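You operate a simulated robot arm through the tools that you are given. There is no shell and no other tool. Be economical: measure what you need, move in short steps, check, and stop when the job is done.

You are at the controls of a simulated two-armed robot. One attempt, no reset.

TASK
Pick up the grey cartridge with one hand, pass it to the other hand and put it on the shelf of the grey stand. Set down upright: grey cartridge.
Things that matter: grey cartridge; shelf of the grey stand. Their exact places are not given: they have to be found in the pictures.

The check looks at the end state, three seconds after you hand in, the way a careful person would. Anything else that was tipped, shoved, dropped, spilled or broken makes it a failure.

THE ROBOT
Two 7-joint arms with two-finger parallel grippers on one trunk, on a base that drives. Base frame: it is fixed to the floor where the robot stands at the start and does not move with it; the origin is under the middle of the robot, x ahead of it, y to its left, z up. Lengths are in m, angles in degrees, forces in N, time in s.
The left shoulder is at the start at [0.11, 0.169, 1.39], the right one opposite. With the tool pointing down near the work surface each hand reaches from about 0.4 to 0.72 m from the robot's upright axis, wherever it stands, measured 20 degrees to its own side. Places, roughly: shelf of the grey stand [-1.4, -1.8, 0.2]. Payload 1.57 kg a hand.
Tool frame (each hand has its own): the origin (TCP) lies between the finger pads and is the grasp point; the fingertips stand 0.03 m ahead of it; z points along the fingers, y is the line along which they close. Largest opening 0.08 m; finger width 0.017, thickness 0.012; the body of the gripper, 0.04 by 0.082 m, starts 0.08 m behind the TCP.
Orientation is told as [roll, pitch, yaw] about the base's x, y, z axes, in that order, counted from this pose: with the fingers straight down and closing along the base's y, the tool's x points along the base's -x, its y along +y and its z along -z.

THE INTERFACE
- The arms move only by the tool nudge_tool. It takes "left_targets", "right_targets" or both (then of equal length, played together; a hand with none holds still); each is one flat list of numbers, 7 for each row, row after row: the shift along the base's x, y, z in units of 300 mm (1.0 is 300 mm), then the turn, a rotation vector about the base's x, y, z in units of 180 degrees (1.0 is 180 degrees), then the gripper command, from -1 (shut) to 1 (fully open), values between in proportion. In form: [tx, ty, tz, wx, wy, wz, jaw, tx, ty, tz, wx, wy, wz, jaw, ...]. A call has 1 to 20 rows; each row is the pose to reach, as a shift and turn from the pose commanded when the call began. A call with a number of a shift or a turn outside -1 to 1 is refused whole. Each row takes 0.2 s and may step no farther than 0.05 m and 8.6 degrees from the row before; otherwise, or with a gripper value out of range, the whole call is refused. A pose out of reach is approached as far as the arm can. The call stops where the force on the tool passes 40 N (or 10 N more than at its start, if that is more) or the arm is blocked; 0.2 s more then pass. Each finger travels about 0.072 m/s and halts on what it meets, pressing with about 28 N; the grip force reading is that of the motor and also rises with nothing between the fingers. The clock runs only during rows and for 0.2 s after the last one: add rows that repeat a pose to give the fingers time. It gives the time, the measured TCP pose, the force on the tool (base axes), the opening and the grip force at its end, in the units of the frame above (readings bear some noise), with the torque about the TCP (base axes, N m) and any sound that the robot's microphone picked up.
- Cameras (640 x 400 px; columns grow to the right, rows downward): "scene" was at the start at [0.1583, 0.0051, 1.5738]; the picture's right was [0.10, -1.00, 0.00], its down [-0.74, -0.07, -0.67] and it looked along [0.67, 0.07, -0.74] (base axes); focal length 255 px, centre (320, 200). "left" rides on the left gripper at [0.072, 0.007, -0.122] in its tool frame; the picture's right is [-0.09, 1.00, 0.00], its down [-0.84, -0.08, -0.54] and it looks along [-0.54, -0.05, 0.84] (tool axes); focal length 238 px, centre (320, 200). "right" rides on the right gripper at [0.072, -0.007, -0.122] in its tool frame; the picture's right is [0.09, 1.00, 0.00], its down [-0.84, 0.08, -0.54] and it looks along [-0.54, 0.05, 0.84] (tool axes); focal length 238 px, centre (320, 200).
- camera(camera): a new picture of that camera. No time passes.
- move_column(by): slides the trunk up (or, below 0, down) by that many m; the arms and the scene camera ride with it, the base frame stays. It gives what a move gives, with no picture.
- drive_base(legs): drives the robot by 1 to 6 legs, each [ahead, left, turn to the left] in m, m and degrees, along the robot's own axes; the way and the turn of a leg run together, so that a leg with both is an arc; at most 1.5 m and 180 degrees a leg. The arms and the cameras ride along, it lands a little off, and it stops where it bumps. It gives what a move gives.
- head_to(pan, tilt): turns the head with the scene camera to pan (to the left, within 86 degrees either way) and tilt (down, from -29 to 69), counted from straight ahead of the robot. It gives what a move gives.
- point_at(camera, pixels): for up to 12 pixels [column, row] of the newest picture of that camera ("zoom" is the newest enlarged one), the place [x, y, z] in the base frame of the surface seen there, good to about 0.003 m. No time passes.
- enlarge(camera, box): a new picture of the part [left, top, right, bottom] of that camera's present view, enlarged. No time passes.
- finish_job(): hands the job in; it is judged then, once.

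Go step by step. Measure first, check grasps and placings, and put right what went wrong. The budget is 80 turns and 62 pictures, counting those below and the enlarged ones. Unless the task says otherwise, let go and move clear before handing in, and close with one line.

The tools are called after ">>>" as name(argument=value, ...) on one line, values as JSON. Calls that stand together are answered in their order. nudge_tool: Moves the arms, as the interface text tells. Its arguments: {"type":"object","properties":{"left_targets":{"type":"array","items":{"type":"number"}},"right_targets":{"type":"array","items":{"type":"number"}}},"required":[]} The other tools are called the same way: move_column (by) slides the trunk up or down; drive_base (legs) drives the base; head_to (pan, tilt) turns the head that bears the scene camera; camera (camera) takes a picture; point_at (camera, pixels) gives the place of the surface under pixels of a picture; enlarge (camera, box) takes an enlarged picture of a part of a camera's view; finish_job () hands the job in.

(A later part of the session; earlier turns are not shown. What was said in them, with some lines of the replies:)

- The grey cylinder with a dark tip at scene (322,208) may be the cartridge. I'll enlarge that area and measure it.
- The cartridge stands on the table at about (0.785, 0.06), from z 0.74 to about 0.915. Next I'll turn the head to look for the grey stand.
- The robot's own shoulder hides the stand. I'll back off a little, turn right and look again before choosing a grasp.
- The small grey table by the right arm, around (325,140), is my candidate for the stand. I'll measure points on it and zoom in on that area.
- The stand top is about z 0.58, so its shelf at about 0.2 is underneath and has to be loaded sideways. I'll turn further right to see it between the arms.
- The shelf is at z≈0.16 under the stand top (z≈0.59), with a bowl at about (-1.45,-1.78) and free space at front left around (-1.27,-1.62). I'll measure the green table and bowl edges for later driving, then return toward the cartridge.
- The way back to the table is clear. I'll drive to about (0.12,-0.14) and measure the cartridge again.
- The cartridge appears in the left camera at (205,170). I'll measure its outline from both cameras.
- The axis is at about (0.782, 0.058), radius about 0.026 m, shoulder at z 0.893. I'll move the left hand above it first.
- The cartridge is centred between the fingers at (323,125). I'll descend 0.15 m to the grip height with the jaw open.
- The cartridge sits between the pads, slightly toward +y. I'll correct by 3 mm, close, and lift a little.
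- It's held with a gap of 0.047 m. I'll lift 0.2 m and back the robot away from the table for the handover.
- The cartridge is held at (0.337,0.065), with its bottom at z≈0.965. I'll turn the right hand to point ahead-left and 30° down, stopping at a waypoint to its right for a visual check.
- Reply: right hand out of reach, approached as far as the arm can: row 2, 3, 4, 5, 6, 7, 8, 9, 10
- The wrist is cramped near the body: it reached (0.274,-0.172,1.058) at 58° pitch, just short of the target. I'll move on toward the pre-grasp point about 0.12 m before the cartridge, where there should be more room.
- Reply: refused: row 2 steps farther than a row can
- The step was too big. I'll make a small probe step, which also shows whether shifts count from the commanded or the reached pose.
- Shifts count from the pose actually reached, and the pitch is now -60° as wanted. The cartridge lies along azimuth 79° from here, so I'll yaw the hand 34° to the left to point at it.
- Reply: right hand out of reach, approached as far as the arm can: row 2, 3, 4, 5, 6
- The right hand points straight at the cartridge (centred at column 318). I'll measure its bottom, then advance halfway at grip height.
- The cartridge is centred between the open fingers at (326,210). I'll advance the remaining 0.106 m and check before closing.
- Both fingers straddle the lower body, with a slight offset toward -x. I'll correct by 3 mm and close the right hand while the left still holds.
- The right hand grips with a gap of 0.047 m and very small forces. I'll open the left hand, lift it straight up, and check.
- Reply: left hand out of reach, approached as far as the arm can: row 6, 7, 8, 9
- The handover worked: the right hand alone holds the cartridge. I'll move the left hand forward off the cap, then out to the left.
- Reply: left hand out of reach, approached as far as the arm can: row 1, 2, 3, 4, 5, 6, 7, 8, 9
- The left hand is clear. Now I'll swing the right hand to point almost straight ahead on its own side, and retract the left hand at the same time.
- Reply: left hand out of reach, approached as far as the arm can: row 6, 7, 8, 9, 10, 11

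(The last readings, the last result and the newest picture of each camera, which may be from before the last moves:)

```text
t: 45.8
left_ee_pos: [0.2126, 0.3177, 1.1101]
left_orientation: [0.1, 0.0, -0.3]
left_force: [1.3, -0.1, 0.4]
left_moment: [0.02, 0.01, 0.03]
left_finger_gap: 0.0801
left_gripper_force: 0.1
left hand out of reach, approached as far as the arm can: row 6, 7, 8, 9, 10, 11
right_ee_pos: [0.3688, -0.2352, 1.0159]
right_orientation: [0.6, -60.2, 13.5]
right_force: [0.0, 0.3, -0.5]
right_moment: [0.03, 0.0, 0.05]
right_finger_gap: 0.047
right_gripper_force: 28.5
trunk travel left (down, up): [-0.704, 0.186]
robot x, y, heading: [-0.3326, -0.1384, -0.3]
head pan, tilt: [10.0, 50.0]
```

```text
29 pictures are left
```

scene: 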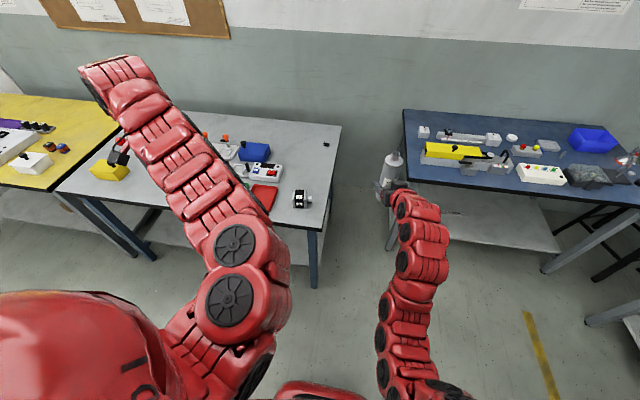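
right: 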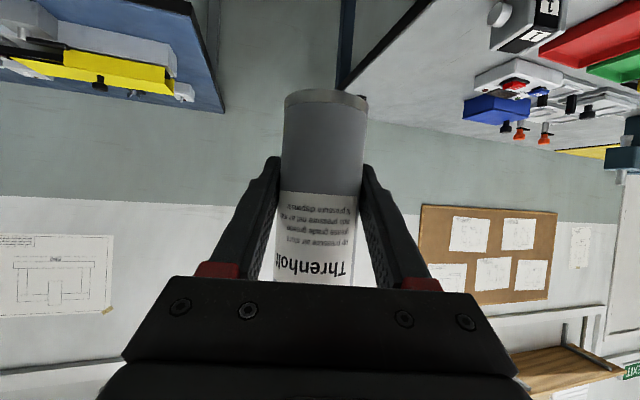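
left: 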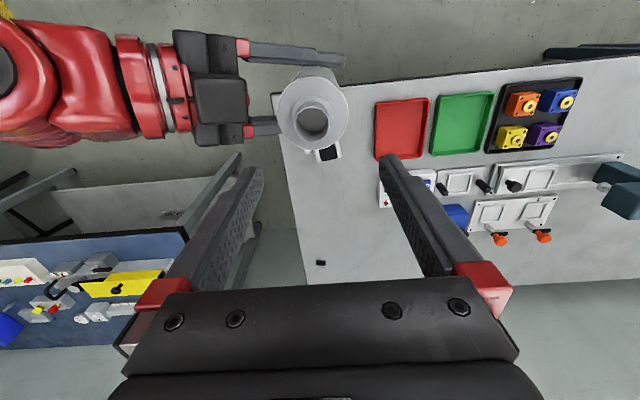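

The grasp is stable, with the cartridge upright. Before driving, I'll swing the left hand out and back so it won't be near the black bench when the trunk goes down.

>>> nudge_tool(left_targets=[0, 0.12, 0, 0, 0, 0, 1, -0.05, 0.25, -0.03, 0, 0, 0, 1, -0.15, 0.35, -0.06, 0, 0, 0, 1, -0.28, 0.4, -0.1, 0, 0, 0, 1, -0.4, 0.43, -0.1, 0, 0, 0, 1, -0.53, 0.45, -0.1, 0, 0, 0, 1, -0.65, 0.45, -0.1, 0, 0, 0, 1, -0.65, 0.45, -0.1, 0, 0, 0, 1])

>>> drive_base(legs=[[0, 0, -90], [0.58, 0, 0]])

>>> head_to(pan=-30, tilt=35)

>>> camera(camera="scene")

```text
t: 47.6
left_ee_pos: [0.0806, 0.4607, 1.0879]
left_orientation: [0.1, 0.1, -0.3]
left_force: [-0.3, -0.7, 0.4]
left_moment: [-0.02, 0.0, 0.01]
left_finger_gap: 0.0803
left_gripper_force: 0.0
left hand out of reach, approached as far as the arm can: row 6, 7, 8
right_ee_pos: [0.369, -0.2354, 1.0159]
right_orientation: [0.6, -60.1, 13.5]
right_force: [0.7, 1.1, -1.1]
right_moment: [0.0, 0.01, 0.02]
right_finger_gap: 0.0467
right_gripper_force: 27.9
trunk travel left (down, up): [-0.704, 0.186]
robot x, y, heading: [-0.3338, -0.1373, -0.4]
head pan, tilt: [10.0, 50.0]
```

```text
t: 54.7
left_ee_pos: [0.2742, -1.1333, 1.089]
left_orientation: [0.0, 0.0, -89.8]
left_force: [0.2, -1.0, 0.1]
left_moment: [0.0, -0.01, -0.01]
left_finger_gap: 0.0802
left_gripper_force: 0.0
right_ee_pos: [-0.418, -1.4288, 1.0148]
right_orientation: [0.6, -59.9, -75.8]
right_force: [-0.4, 0.1, -1.0]
right_moment: [0.02, -0.01, -0.01]
right_finger_gap: 0.0469
right_gripper_force: 27.8
trunk travel left (down, up): [-0.704, 0.186]
robot x, y, heading: [-0.3338, -0.7261, -90.0]
head pan, tilt: [10.0, 50.0]
```

```text
t: 55.8
left_ee_pos: [0.2742, -1.1335, 1.0888]
left_orientation: [0.0, 0.0, -89.6]
left_force: [0.9, 0.2, -0.1]
left_moment: [-0.01, -0.03, 0.02]
left_finger_gap: 0.0803
left_gripper_force: 0.0
right_ee_pos: [-0.4189, -1.4292, 1.0158]
right_orientation: [0.5, -60.0, -75.8]
right_force: [0.4, -0.4, -1.3]
right_moment: [-0.03, -0.01, -0.01]
right_finger_gap: 0.0469
right_gripper_force: 28.0
trunk travel left (down, up): [-0.704, 0.186]
robot x, y, heading: [-0.3313, -0.7196, -89.7]
head pan, tilt: [-30.0, 35.0]
```

```text
28 pictures are left
```

scene: 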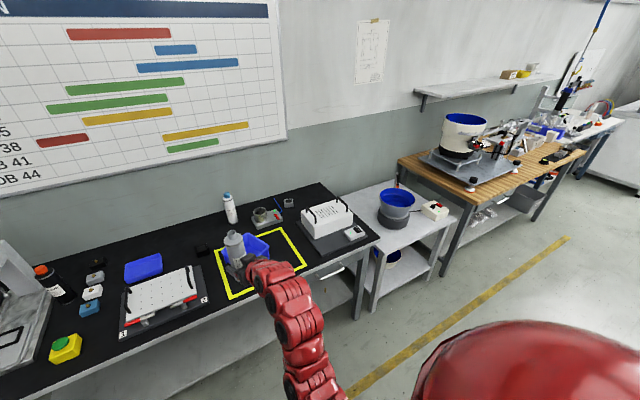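

All clear and the cartridge is still held. I'll slide right along the bench to stand opposite the grey stand.

>>> drive_base(legs=[[0, -0.9, 0]])

>>> head_to(pan=0, tilt=45)

>>> camera(camera="scene")

>>> camera(camera="right")

```text
t: 60.5
left_ee_pos: [-0.6273, -1.1378, 1.0894]
left_orientation: [0.0, 0.1, -89.7]
left_force: [0.0, 0.0, -0.3]
left_moment: [-0.04, 0.0, -0.01]
left_finger_gap: 0.0799
left_gripper_force: 0.2
right_ee_pos: [-1.3177, -1.4349, 1.0159]
right_orientation: [0.6, -60.0, -75.8]
right_force: [0.4, 0.0, -0.4]
right_moment: [-0.02, 0.0, -0.01]
right_finger_gap: 0.0469
right_gripper_force: 28.0
trunk travel left (down, up): [-0.704, 0.186]
robot x, y, heading: [-1.2277, -0.7267, -89.7]
head pan, tilt: [-30.0, 35.0]
```

```text
t: 61.5
left_ee_pos: [-0.6252, -1.1371, 1.0899]
left_orientation: [0.0, 0.0, -89.7]
left_force: [-0.3, 0.5, 0.1]
left_moment: [-0.04, 0.02, 0.02]
left_finger_gap: 0.08
left_gripper_force: 0.3
right_ee_pos: [-1.3191, -1.4338, 1.0164]
right_orientation: [0.6, -59.9, -75.8]
right_force: [0.1, 0.4, -1.0]
right_moment: [-0.01, -0.01, -0.04]
right_finger_gap: 0.0469
right_gripper_force: 28.1
trunk travel left (down, up): [-0.704, 0.186]
robot x, y, heading: [-1.2332, -0.7292, -89.4]
head pan, tilt: [0.0, 45.0]
```

```text
27 pictures are left
```

scene: 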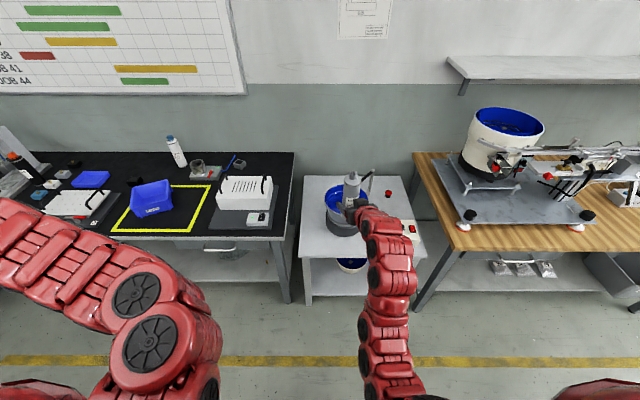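

```text
26 pictures are left
```

right: 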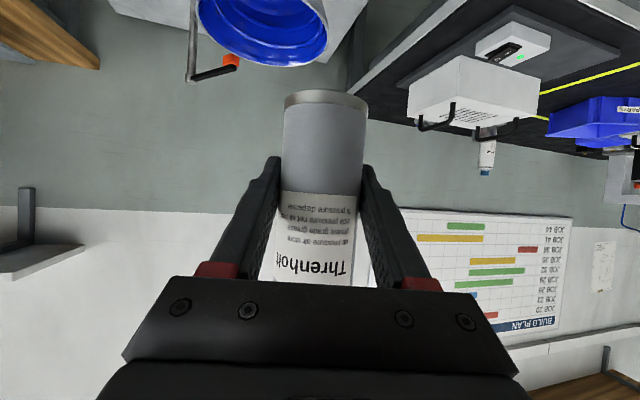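

I'm opposite the stand. I'll measure the stand front, legs and bench front before lowering.

>>> point_at(camera="scene", pixels=[[302, 257], [340, 259], [308, 280], [308, 300], [335, 292], [345, 270], [350, 263], [330, 285], [320, 275], [250, 236], [270, 238], [289, 240]])

>>> enlarge(camera="scene", box=[280, 160, 440, 310])

```text
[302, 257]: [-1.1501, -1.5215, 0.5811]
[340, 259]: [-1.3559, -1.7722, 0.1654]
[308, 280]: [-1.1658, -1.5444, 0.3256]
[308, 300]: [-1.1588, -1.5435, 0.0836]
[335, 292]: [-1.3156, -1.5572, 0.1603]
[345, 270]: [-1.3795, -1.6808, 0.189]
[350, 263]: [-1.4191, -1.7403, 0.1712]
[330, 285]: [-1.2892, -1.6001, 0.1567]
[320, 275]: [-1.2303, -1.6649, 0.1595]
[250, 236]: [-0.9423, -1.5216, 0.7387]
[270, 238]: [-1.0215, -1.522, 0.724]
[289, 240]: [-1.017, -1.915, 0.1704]
```

```text
2.67 times, centred on (360, 235) of scene
```

zoom: 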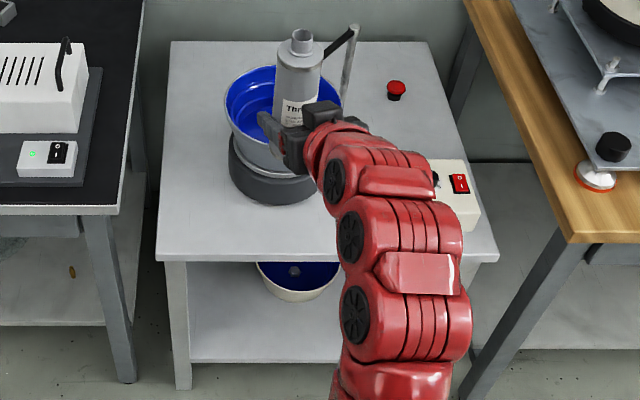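

The stand front is at y=-1.52, the free shelf area is around (-1.275,-1.60) at z 0.159, and the bowl edge is about 0.1 m away. I'll lower the trunk 0.70 m.

>>> move_column(by=-0.7)

>>> camera(camera="scene")

>>> camera(camera="right")

```text
refused: -0.7 is not a number from -0.4 to 0.4
```

```text
24 pictures are left
```

scene: 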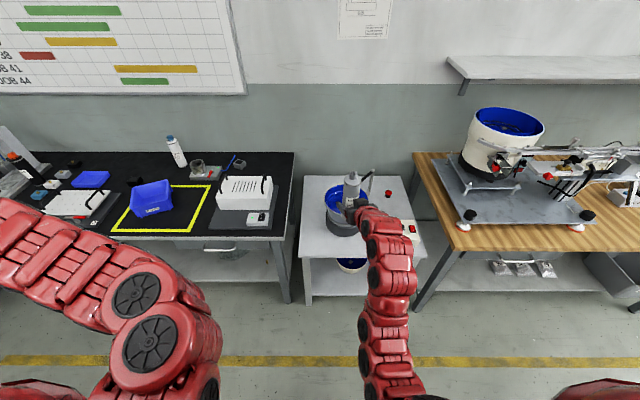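

```text
23 pictures are left
```

right: 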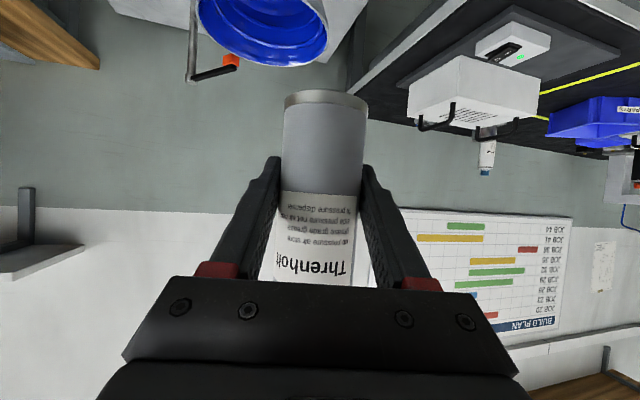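

The limit is 0.4 m per call, so I'll lower in two steps of 0.35 m.

>>> move_column(by=-0.35)

>>> move_column(by=-0.35)

>>> camera(camera="right")

>>> camera(camera="scene")

```text
t: 64.9
left_ee_pos: [-0.6259, -1.1368, 0.7397]
left_orientation: [0.0, 0.0, -89.7]
left_force: [0.7, 0.6, -0.1]
left_moment: [0.0, -0.01, 0.01]
left_finger_gap: 0.0799
left_gripper_force: 0.1
right_ee_pos: [-1.3187, -1.4328, 0.666]
right_orientation: [0.6, -60.1, -75.8]
right_force: [-0.2, 0.0, -0.8]
right_moment: [0.0, -0.02, 0.02]
right_finger_gap: 0.047
right_gripper_force: 28.1
trunk travel left (down, up): [-0.354, 0.536]
robot x, y, heading: [-1.2327, -0.7293, -89.8]
head pan, tilt: [0.0, 45.0]
```

```text
t: 68.3
left_ee_pos: [-0.6261, -1.1375, 0.3902]
left_orientation: [0.0, 0.0, -89.7]
left_force: [-0.8, 0.0, -0.5]
left_moment: [-0.04, 0.0, -0.02]
left_finger_gap: 0.0799
left_gripper_force: 0.1
right_ee_pos: [-1.3192, -1.4334, 0.3159]
right_orientation: [0.5, -60.0, -75.8]
right_force: [-0.2, -0.2, -0.2]
right_moment: [0.01, 0.01, -0.01]
right_finger_gap: 0.0469
right_gripper_force: 28.6
trunk travel left (down, up): [-0.004, 0.886]
robot x, y, heading: [-1.2318, -0.7302, -89.4]
head pan, tilt: [0.0, 45.0]
```

```text
22 pictures are left
```

right: 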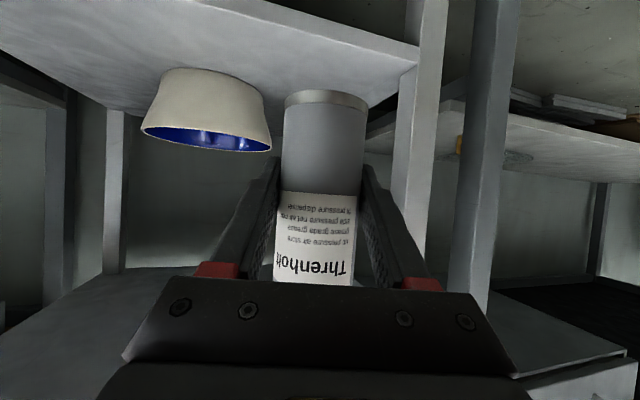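

```text
21 pictures are left
```

scene: 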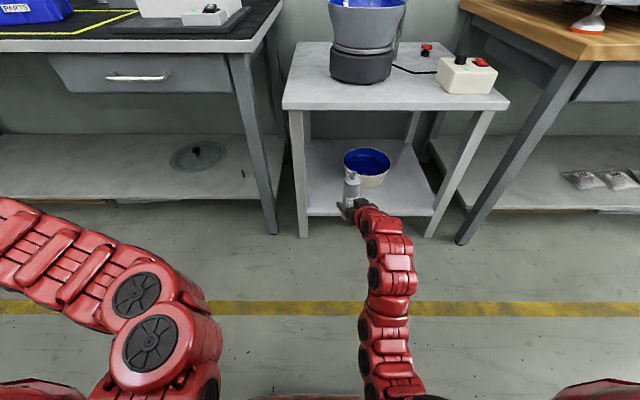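

The shelf and bowl at (366,165) are clearly visible. I'll measure the shelf corners and bowl rim again.

>>> point_at(camera="scene", pixels=[[343, 160], [345, 172], [366, 150], [390, 160], [370, 178], [325, 190], [325, 212], [300, 200], [310, 200], [340, 180], [410, 212], [440, 200]])

>>> point_at(camera="right", pixels=[[325, 100], [270, 150], [250, 130], [350, 80], [400, 60], [410, 150]])

```text
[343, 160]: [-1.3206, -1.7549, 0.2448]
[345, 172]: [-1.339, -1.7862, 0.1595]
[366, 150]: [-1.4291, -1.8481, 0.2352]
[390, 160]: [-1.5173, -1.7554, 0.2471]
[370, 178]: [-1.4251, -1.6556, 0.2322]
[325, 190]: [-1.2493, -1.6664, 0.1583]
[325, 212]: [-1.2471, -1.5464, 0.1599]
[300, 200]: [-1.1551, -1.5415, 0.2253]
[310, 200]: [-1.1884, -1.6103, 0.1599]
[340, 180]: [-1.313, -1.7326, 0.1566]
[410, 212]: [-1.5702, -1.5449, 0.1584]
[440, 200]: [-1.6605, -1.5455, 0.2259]
```

```text
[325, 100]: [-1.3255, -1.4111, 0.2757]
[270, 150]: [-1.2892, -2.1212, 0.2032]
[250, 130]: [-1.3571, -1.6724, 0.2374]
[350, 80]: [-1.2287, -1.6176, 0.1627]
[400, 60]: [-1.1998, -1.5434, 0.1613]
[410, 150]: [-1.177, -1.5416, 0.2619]
```

The bowl rim is centred at (-1.42,-1.755) with radius 0.10, so (-1.265,-1.60) is a good free spot. I'll shift the hand in x, drive 0.1 m ahead, and check.

>>> nudge_tool(right_targets=[0.09, 0, -0.05, 0, 0, 0, -1, 0.18, 0, -0.1, 0, 0, 0, -1, 0.18, 0, -0.1, 0, 0, 0, -1])

>>> drive_base(legs=[[0.1, 0, 0]])

>>> camera(camera="scene")

```text
t: 69.1
left_ee_pos: [-0.6255, -1.1382, 0.3886]
left_orientation: [0.0, 0.0, -89.7]
left_force: [0.1, -1.3, -0.7]
left_moment: [0.01, -0.01, -0.02]
left_finger_gap: 0.0799
left_gripper_force: 0.1
right_ee_pos: [-1.2659, -1.4324, 0.2867]
right_orientation: [0.5, -60.1, -75.8]
right_force: [0.1, 1.0, -0.5]
right_moment: [0.0, 0.01, 0.01]
right_finger_gap: 0.0471
right_gripper_force: 27.9
trunk travel left (down, up): [-0.004, 0.886]
robot x, y, heading: [-1.2272, -0.7327, -89.4]
head pan, tilt: [0.0, 45.0]
```

```text
t: 70.3
left_ee_pos: [-0.6251, -1.2401, 0.3885]
left_orientation: [0.0, 0.0, -89.7]
left_force: [-0.1, -0.3, 0.5]
left_moment: [-0.02, 0.0, 0.02]
left_finger_gap: 0.0801
left_gripper_force: 0.1
right_ee_pos: [-1.2644, -1.5346, 0.2873]
right_orientation: [0.6, -60.1, -75.8]
right_force: [-0.2, 0.9, -1.5]
right_moment: [-0.01, -0.01, -0.01]
right_finger_gap: 0.0471
right_gripper_force: 28.1
trunk travel left (down, up): [-0.004, 0.886]
robot x, y, heading: [-1.2298, -0.8361, -89.4]
head pan, tilt: [0.0, 45.0]
```

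```text
20 pictures are left
```

scene: 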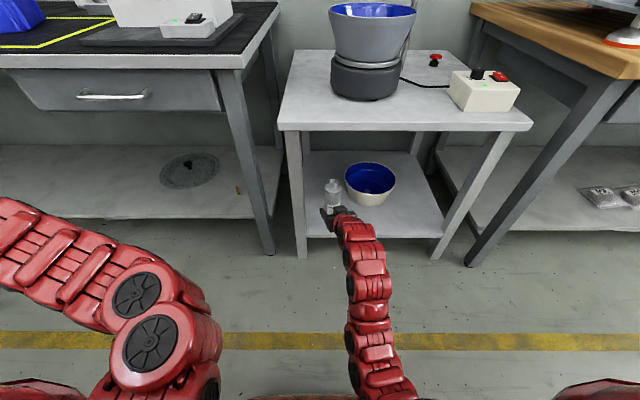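

The cartridge is over the shelf front, clear of the leg and bowl. I'll push in 0.066 m and lower to about 1.5 cm above the shelf.

>>> nudge_tool(right_targets=[0, -0.11, 0, 0, 0, 0, -1, 0, -0.22, 0, 0, 0, 0, -1, 0, -0.22, -0.1, 0, 0, 0, -1, 0, -0.22, -0.2, 0, 0, 0, -1, 0, -0.22, -0.2, 0, 0, 0, -1])

>>> enlarge(camera="scene", box=[280, 150, 400, 240])

>>> camera(camera="right")

```text
t: 71.5
left_ee_pos: [-0.6266, -1.2426, 0.3898]
left_orientation: [0.0, -0.1, -89.6]
left_force: [-0.3, 0.3, -0.1]
left_moment: [0.0, -0.04, 0.01]
left_finger_gap: 0.08
left_gripper_force: 0.0
right_ee_pos: [-1.2654, -1.6013, 0.2248]
right_orientation: [0.6, -59.9, -75.9]
right_force: [0.2, -0.4, -0.6]
right_moment: [0.02, 0.0, -0.02]
right_finger_gap: 0.047
right_gripper_force: 28.1
trunk travel left (down, up): [-0.004, 0.886]
robot x, y, heading: [-1.2288, -0.8293, -89.6]
head pan, tilt: [0.0, 45.0]
```

```text
4.44 times, centred on (340, 195) of scene
```

zoom: 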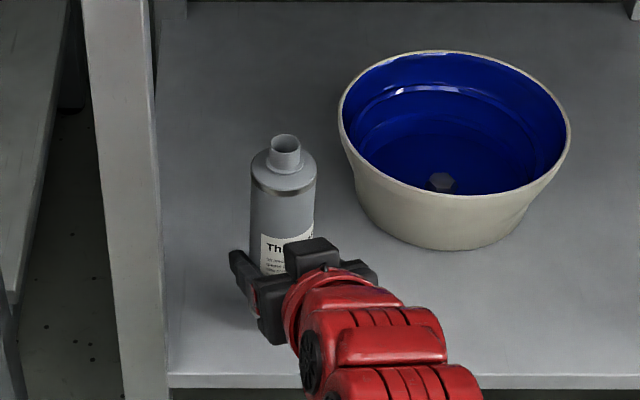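

```text
18 pictures are left
```

right: 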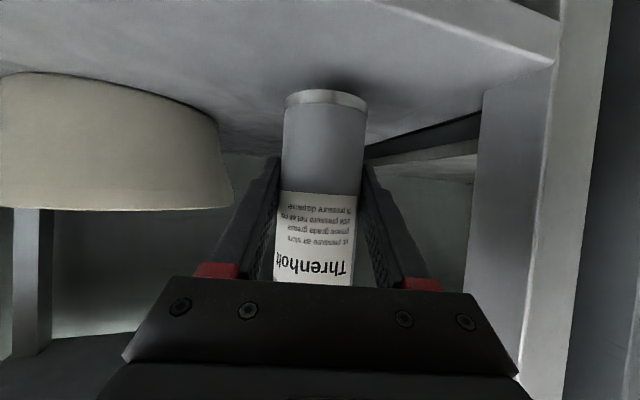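

It's upright and clear of the bowl. I'll lower gently in 3 mm rows and watch the force.

>>> nudge_tool(right_targets=[0, 0, -0.01, 0, 0, 0, -1, 0, 0, -0.02, 0, 0, 0, -1, 0, 0, -0.03, 0, 0, 0, -1, 0, 0, -0.04, 0, 0, 0, -1, 0, 0, -0.04, 0, 0, 0, -1])

```text
t: 72.7
left_ee_pos: [-0.6258, -1.2402, 0.3886]
left_orientation: [0.1, 0.0, -89.7]
left_force: [0.2, 0.6, 0.0]
left_moment: [-0.01, 0.04, -0.03]
left_finger_gap: 0.0799
left_gripper_force: 0.0
right_ee_pos: [-1.2649, -1.6011, 0.2132]
right_orientation: [0.7, -60.1, -76.0]
right_force: [0.5, -1.4, -1.2]
right_moment: [-0.04, 0.0, 0.0]
right_finger_gap: 0.0467
right_gripper_force: 28.1
trunk travel left (down, up): [-0.004, 0.886]
robot x, y, heading: [-1.2318, -0.8289, -89.5]
head pan, tilt: [0.0, 45.0]
```

>>> nudge_tool(right_targets=[0, 0, -0.006, 0, 0, 0, -1, 0, 0, -0.01, 0, 0, 0, -1, 0, 0, -0.01, 0, 0, 0, -1])

>>> enlarge(camera="right", box=[240, 60, 400, 160])

```text
t: 73.5
left_ee_pos: [-0.6268, -1.2403, 0.3896]
left_orientation: [0.0, 0.0, -89.7]
left_force: [0.9, -0.4, -0.2]
left_moment: [-0.03, 0.02, -0.01]
left_finger_gap: 0.0801
left_gripper_force: 0.0
right_ee_pos: [-1.2648, -1.6019, 0.2114]
right_orientation: [0.6, -60.1, -75.9]
right_force: [-0.7, 0.1, -1.0]
right_moment: [-0.01, 0.03, 0.01]
right_finger_gap: 0.047
right_gripper_force: 28.2
trunk travel left (down, up): [-0.004, 0.886]
robot x, y, heading: [-1.2303, -0.8345, -89.6]
head pan, tilt: [0.0, 45.0]
```

```text
4.00 times, centred on (320, 110) of right
```

zoom: 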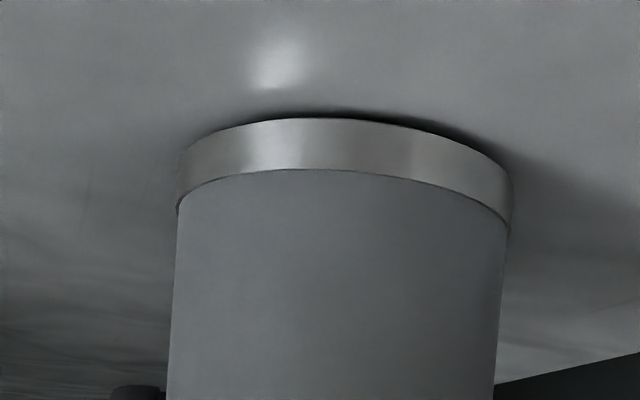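

The base is almost touching, with only a thin shadow under the rim at zoom (350,115). I'll take it down in 1.5 mm rows until the force shows contact.

>>> nudge_tool(right_targets=[0, 0, -0.005, 0, 0, 0, -1, 0, 0, -0.01, 0, 0, 0, -1, 0, 0, -0.01, 0, 0, 0, -1])

>>> enlarge(camera="right", box=[240, 60, 400, 160])

```text
t: 74.3
left_ee_pos: [-0.6254, -1.24, 0.3904]
left_orientation: [0.0, -0.1, -89.7]
left_force: [-0.4, 0.4, 0.2]
left_moment: [0.01, -0.04, 0.03]
left_finger_gap: 0.0802
left_gripper_force: 0.0
right_ee_pos: [-1.2645, -1.6018, 0.2121]
right_orientation: [0.5, -60.5, -75.8]
right_force: [-1.4, 0.2, 15.1]
right_moment: [0.22, 0.19, -0.01]
right_finger_gap: 0.0468
right_gripper_force: 28.4
trunk travel left (down, up): [-0.004, 0.886]
robot x, y, heading: [-1.233, -0.832, -89.8]
head pan, tilt: [0.0, 45.0]
```

```text
4.00 times, centred on (320, 110) of right
```

zoom: 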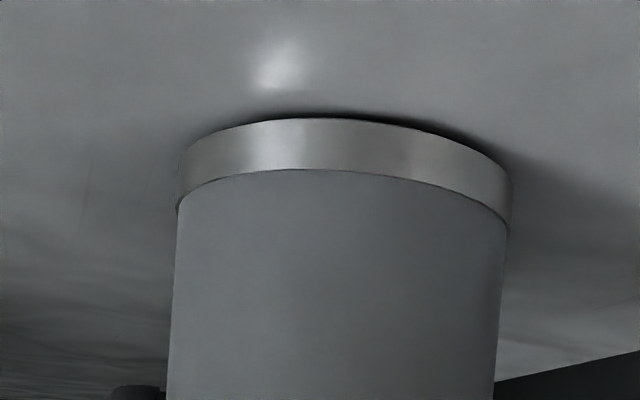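

Contact is confirmed at 15 N. I'll ease up 1.5 mm, open gradually, and check before retreating.

>>> nudge_tool(right_targets=[0, 0, 0.005, 0, 0, 0, -1, 0, 0, 0.005, 0, 0, 0, 0.25, 0, 0, 0.005, 0, 0, 0, 0.5, 0, 0, 0.005, 0, 0, 0, 1, 0, 0, 0.005, 0, 0, 0, 1, 0, 0, 0.005, 0, 0, 0, 1])

>>> camera(camera="right")

```text
t: 75.7
left_ee_pos: [-0.6265, -1.2395, 0.3883]
left_orientation: [0.0, 0.0, -89.7]
left_force: [0.4, 0.1, 1.3]
left_moment: [0.0, 0.01, 0.0]
left_finger_gap: 0.0799
left_gripper_force: 0.0
right_ee_pos: [-1.2648, -1.6014, 0.2095]
right_orientation: [0.7, -60.1, -75.9]
right_force: [-0.6, 0.1, -0.1]
right_moment: [0.0, -0.02, 0.0]
right_finger_gap: 0.08
right_gripper_force: 0.0
trunk travel left (down, up): [-0.004, 0.886]
robot x, y, heading: [-1.2318, -0.8322, -89.9]
head pan, tilt: [0.0, 45.0]
```

```text
15 pictures are left
```

right: 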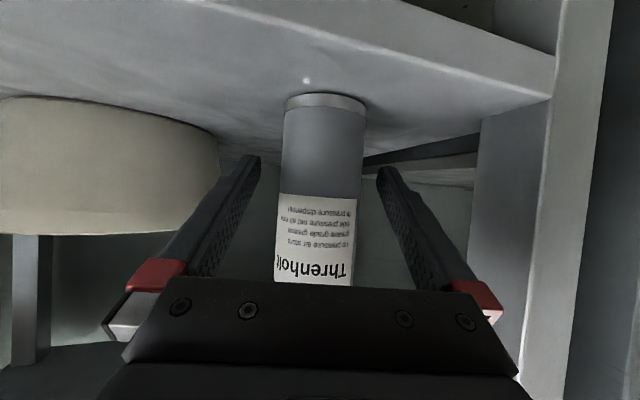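

The cartridge stands free between the open fingers. I'll retreat along the tool axis.

>>> nudge_tool(right_targets=[-0.014, 0.056, 0.033, 0, 0, 0, 1, -0.042, 0.168, 0.1, 0, 0, 0, 1, -0.077, 0.308, 0.183, 0, 0, 0, 1, -0.112, 0.448, 0.25, 0, 0, 0, 1, -0.14, 0.56, 0.25, 0, 0, 0, 1, -0.14, 0.56, 0.25, 0, 0, 0, 1])

>>> drive_base(legs=[[-0.1, 0, 0]])

>>> camera(camera="right")

>>> enlarge(camera="scene", box=[260, 100, 460, 240])

```text
t: 77.3
left_ee_pos: [-0.6284, -1.2421, 0.3967]
left_orientation: [0.4, 0.4, -89.7]
left_force: [-0.2, 1.0, 0.7]
left_moment: [0.0, -0.01, -0.03]
left_finger_gap: 0.0801
left_gripper_force: 0.1
right_ee_pos: [-1.3072, -1.4822, 0.4075]
right_orientation: [-4.1, -72.9, -71.8]
right_force: [0.5, 0.0, -0.3]
right_moment: [0.04, 0.03, -0.03]
right_finger_gap: 0.0802
right_gripper_force: 0.0
trunk travel left (down, up): [-0.004, 0.886]
robot x, y, heading: [-1.2305, -0.8338, -90.0]
head pan, tilt: [0.0, 45.0]
stopped in row 6 (right hand): the arm was blocked; the commanded pose is now the measured one
```

```text
t: 78.4
left_ee_pos: [-0.6276, -1.1445, 0.3968]
left_orientation: [0.6, 0.5, -89.7]
left_force: [0.2, -0.3, 0.0]
left_moment: [0.0, -0.04, -0.05]
left_finger_gap: 0.0799
left_gripper_force: 0.1
right_ee_pos: [-1.3071, -1.3846, 0.4066]
right_orientation: [-4.3, -73.1, -71.6]
right_force: [0.7, 0.7, 0.0]
right_moment: [0.0, 0.03, 0.0]
right_finger_gap: 0.0802
right_gripper_force: 0.0
trunk travel left (down, up): [-0.004, 0.886]
robot x, y, heading: [-1.2308, -0.7346, -89.7]
head pan, tilt: [0.0, 45.0]
```

```text
14 pictures are left
```

right: 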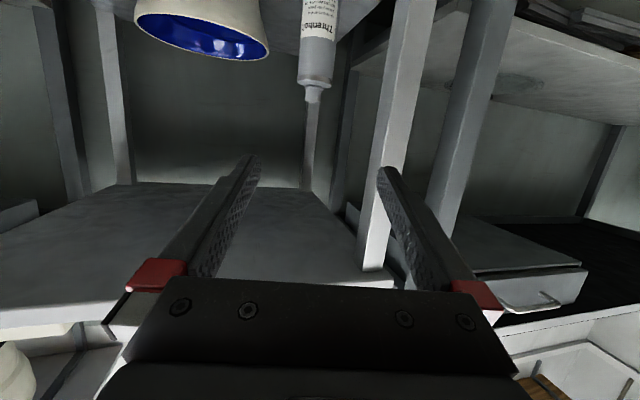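

```text
2.86 times, centred on (360, 170) of scene
```

zoom: 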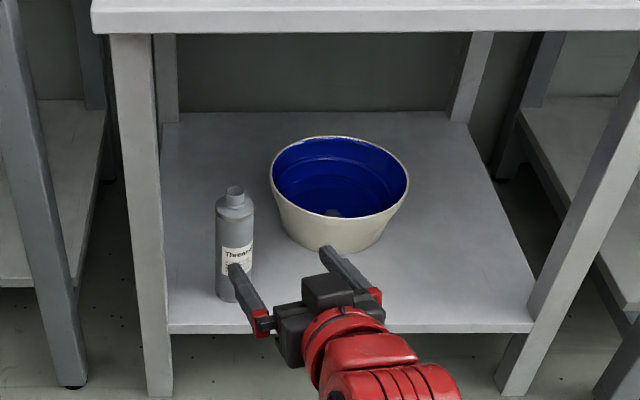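

The cartridge stands upright on the shelf, clear of the bowl. The arm reported being blocked in the last retreat row, probably by the robot's own body, so I'll check its stance and the surroundings.

>>> point_at(camera="zoom", pixels=[[235, 190], [235, 215], [222, 260], [228, 298], [322, 215], [273, 180]])

>>> drive_base(legs=[[-0.08, 0, 0]])

>>> camera(camera="scene")

```text
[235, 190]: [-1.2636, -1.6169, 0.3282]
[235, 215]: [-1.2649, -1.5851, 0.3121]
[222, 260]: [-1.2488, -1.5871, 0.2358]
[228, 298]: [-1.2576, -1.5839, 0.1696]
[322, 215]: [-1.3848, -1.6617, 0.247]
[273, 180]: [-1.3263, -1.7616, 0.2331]
```

```text
t: 79.5
left_ee_pos: [-0.6291, -1.0642, 0.3959]
left_orientation: [0.5, 0.2, -89.7]
left_force: [0.3, -0.8, 0.1]
left_moment: [-0.03, -0.01, 0.02]
left_finger_gap: 0.08
left_gripper_force: 0.1
right_ee_pos: [-1.3082, -1.3034, 0.4124]
right_orientation: [-5.0, -73.6, -70.9]
right_force: [0.2, 0.0, -1.2]
right_moment: [0.04, -0.02, -0.03]
right_finger_gap: 0.0802
right_gripper_force: 0.0
trunk travel left (down, up): [-0.004, 0.886]
robot x, y, heading: [-1.232, -0.6535, -89.7]
head pan, tilt: [0.0, 45.0]
```

```text
12 pictures are left
```

scene: 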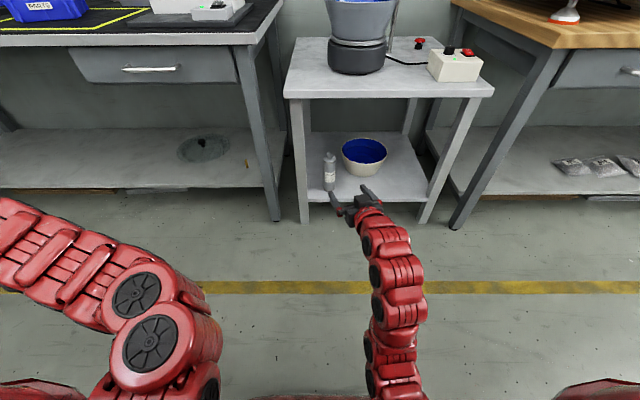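

The cartridge is upright at (-1.265,-1.61) on the shelf, the bowl hasn't moved, both hands are empty and clear, and nothing in view looks disturbed. Handing in.

>>> finish_job()

```text
The job is handed in.
```

The left hand picked up the grey cartridge and passed it to the right hand, which stood it upright on the shelf of the grey stand; both hands let go and moved clear, and nothing in view was disturbed.
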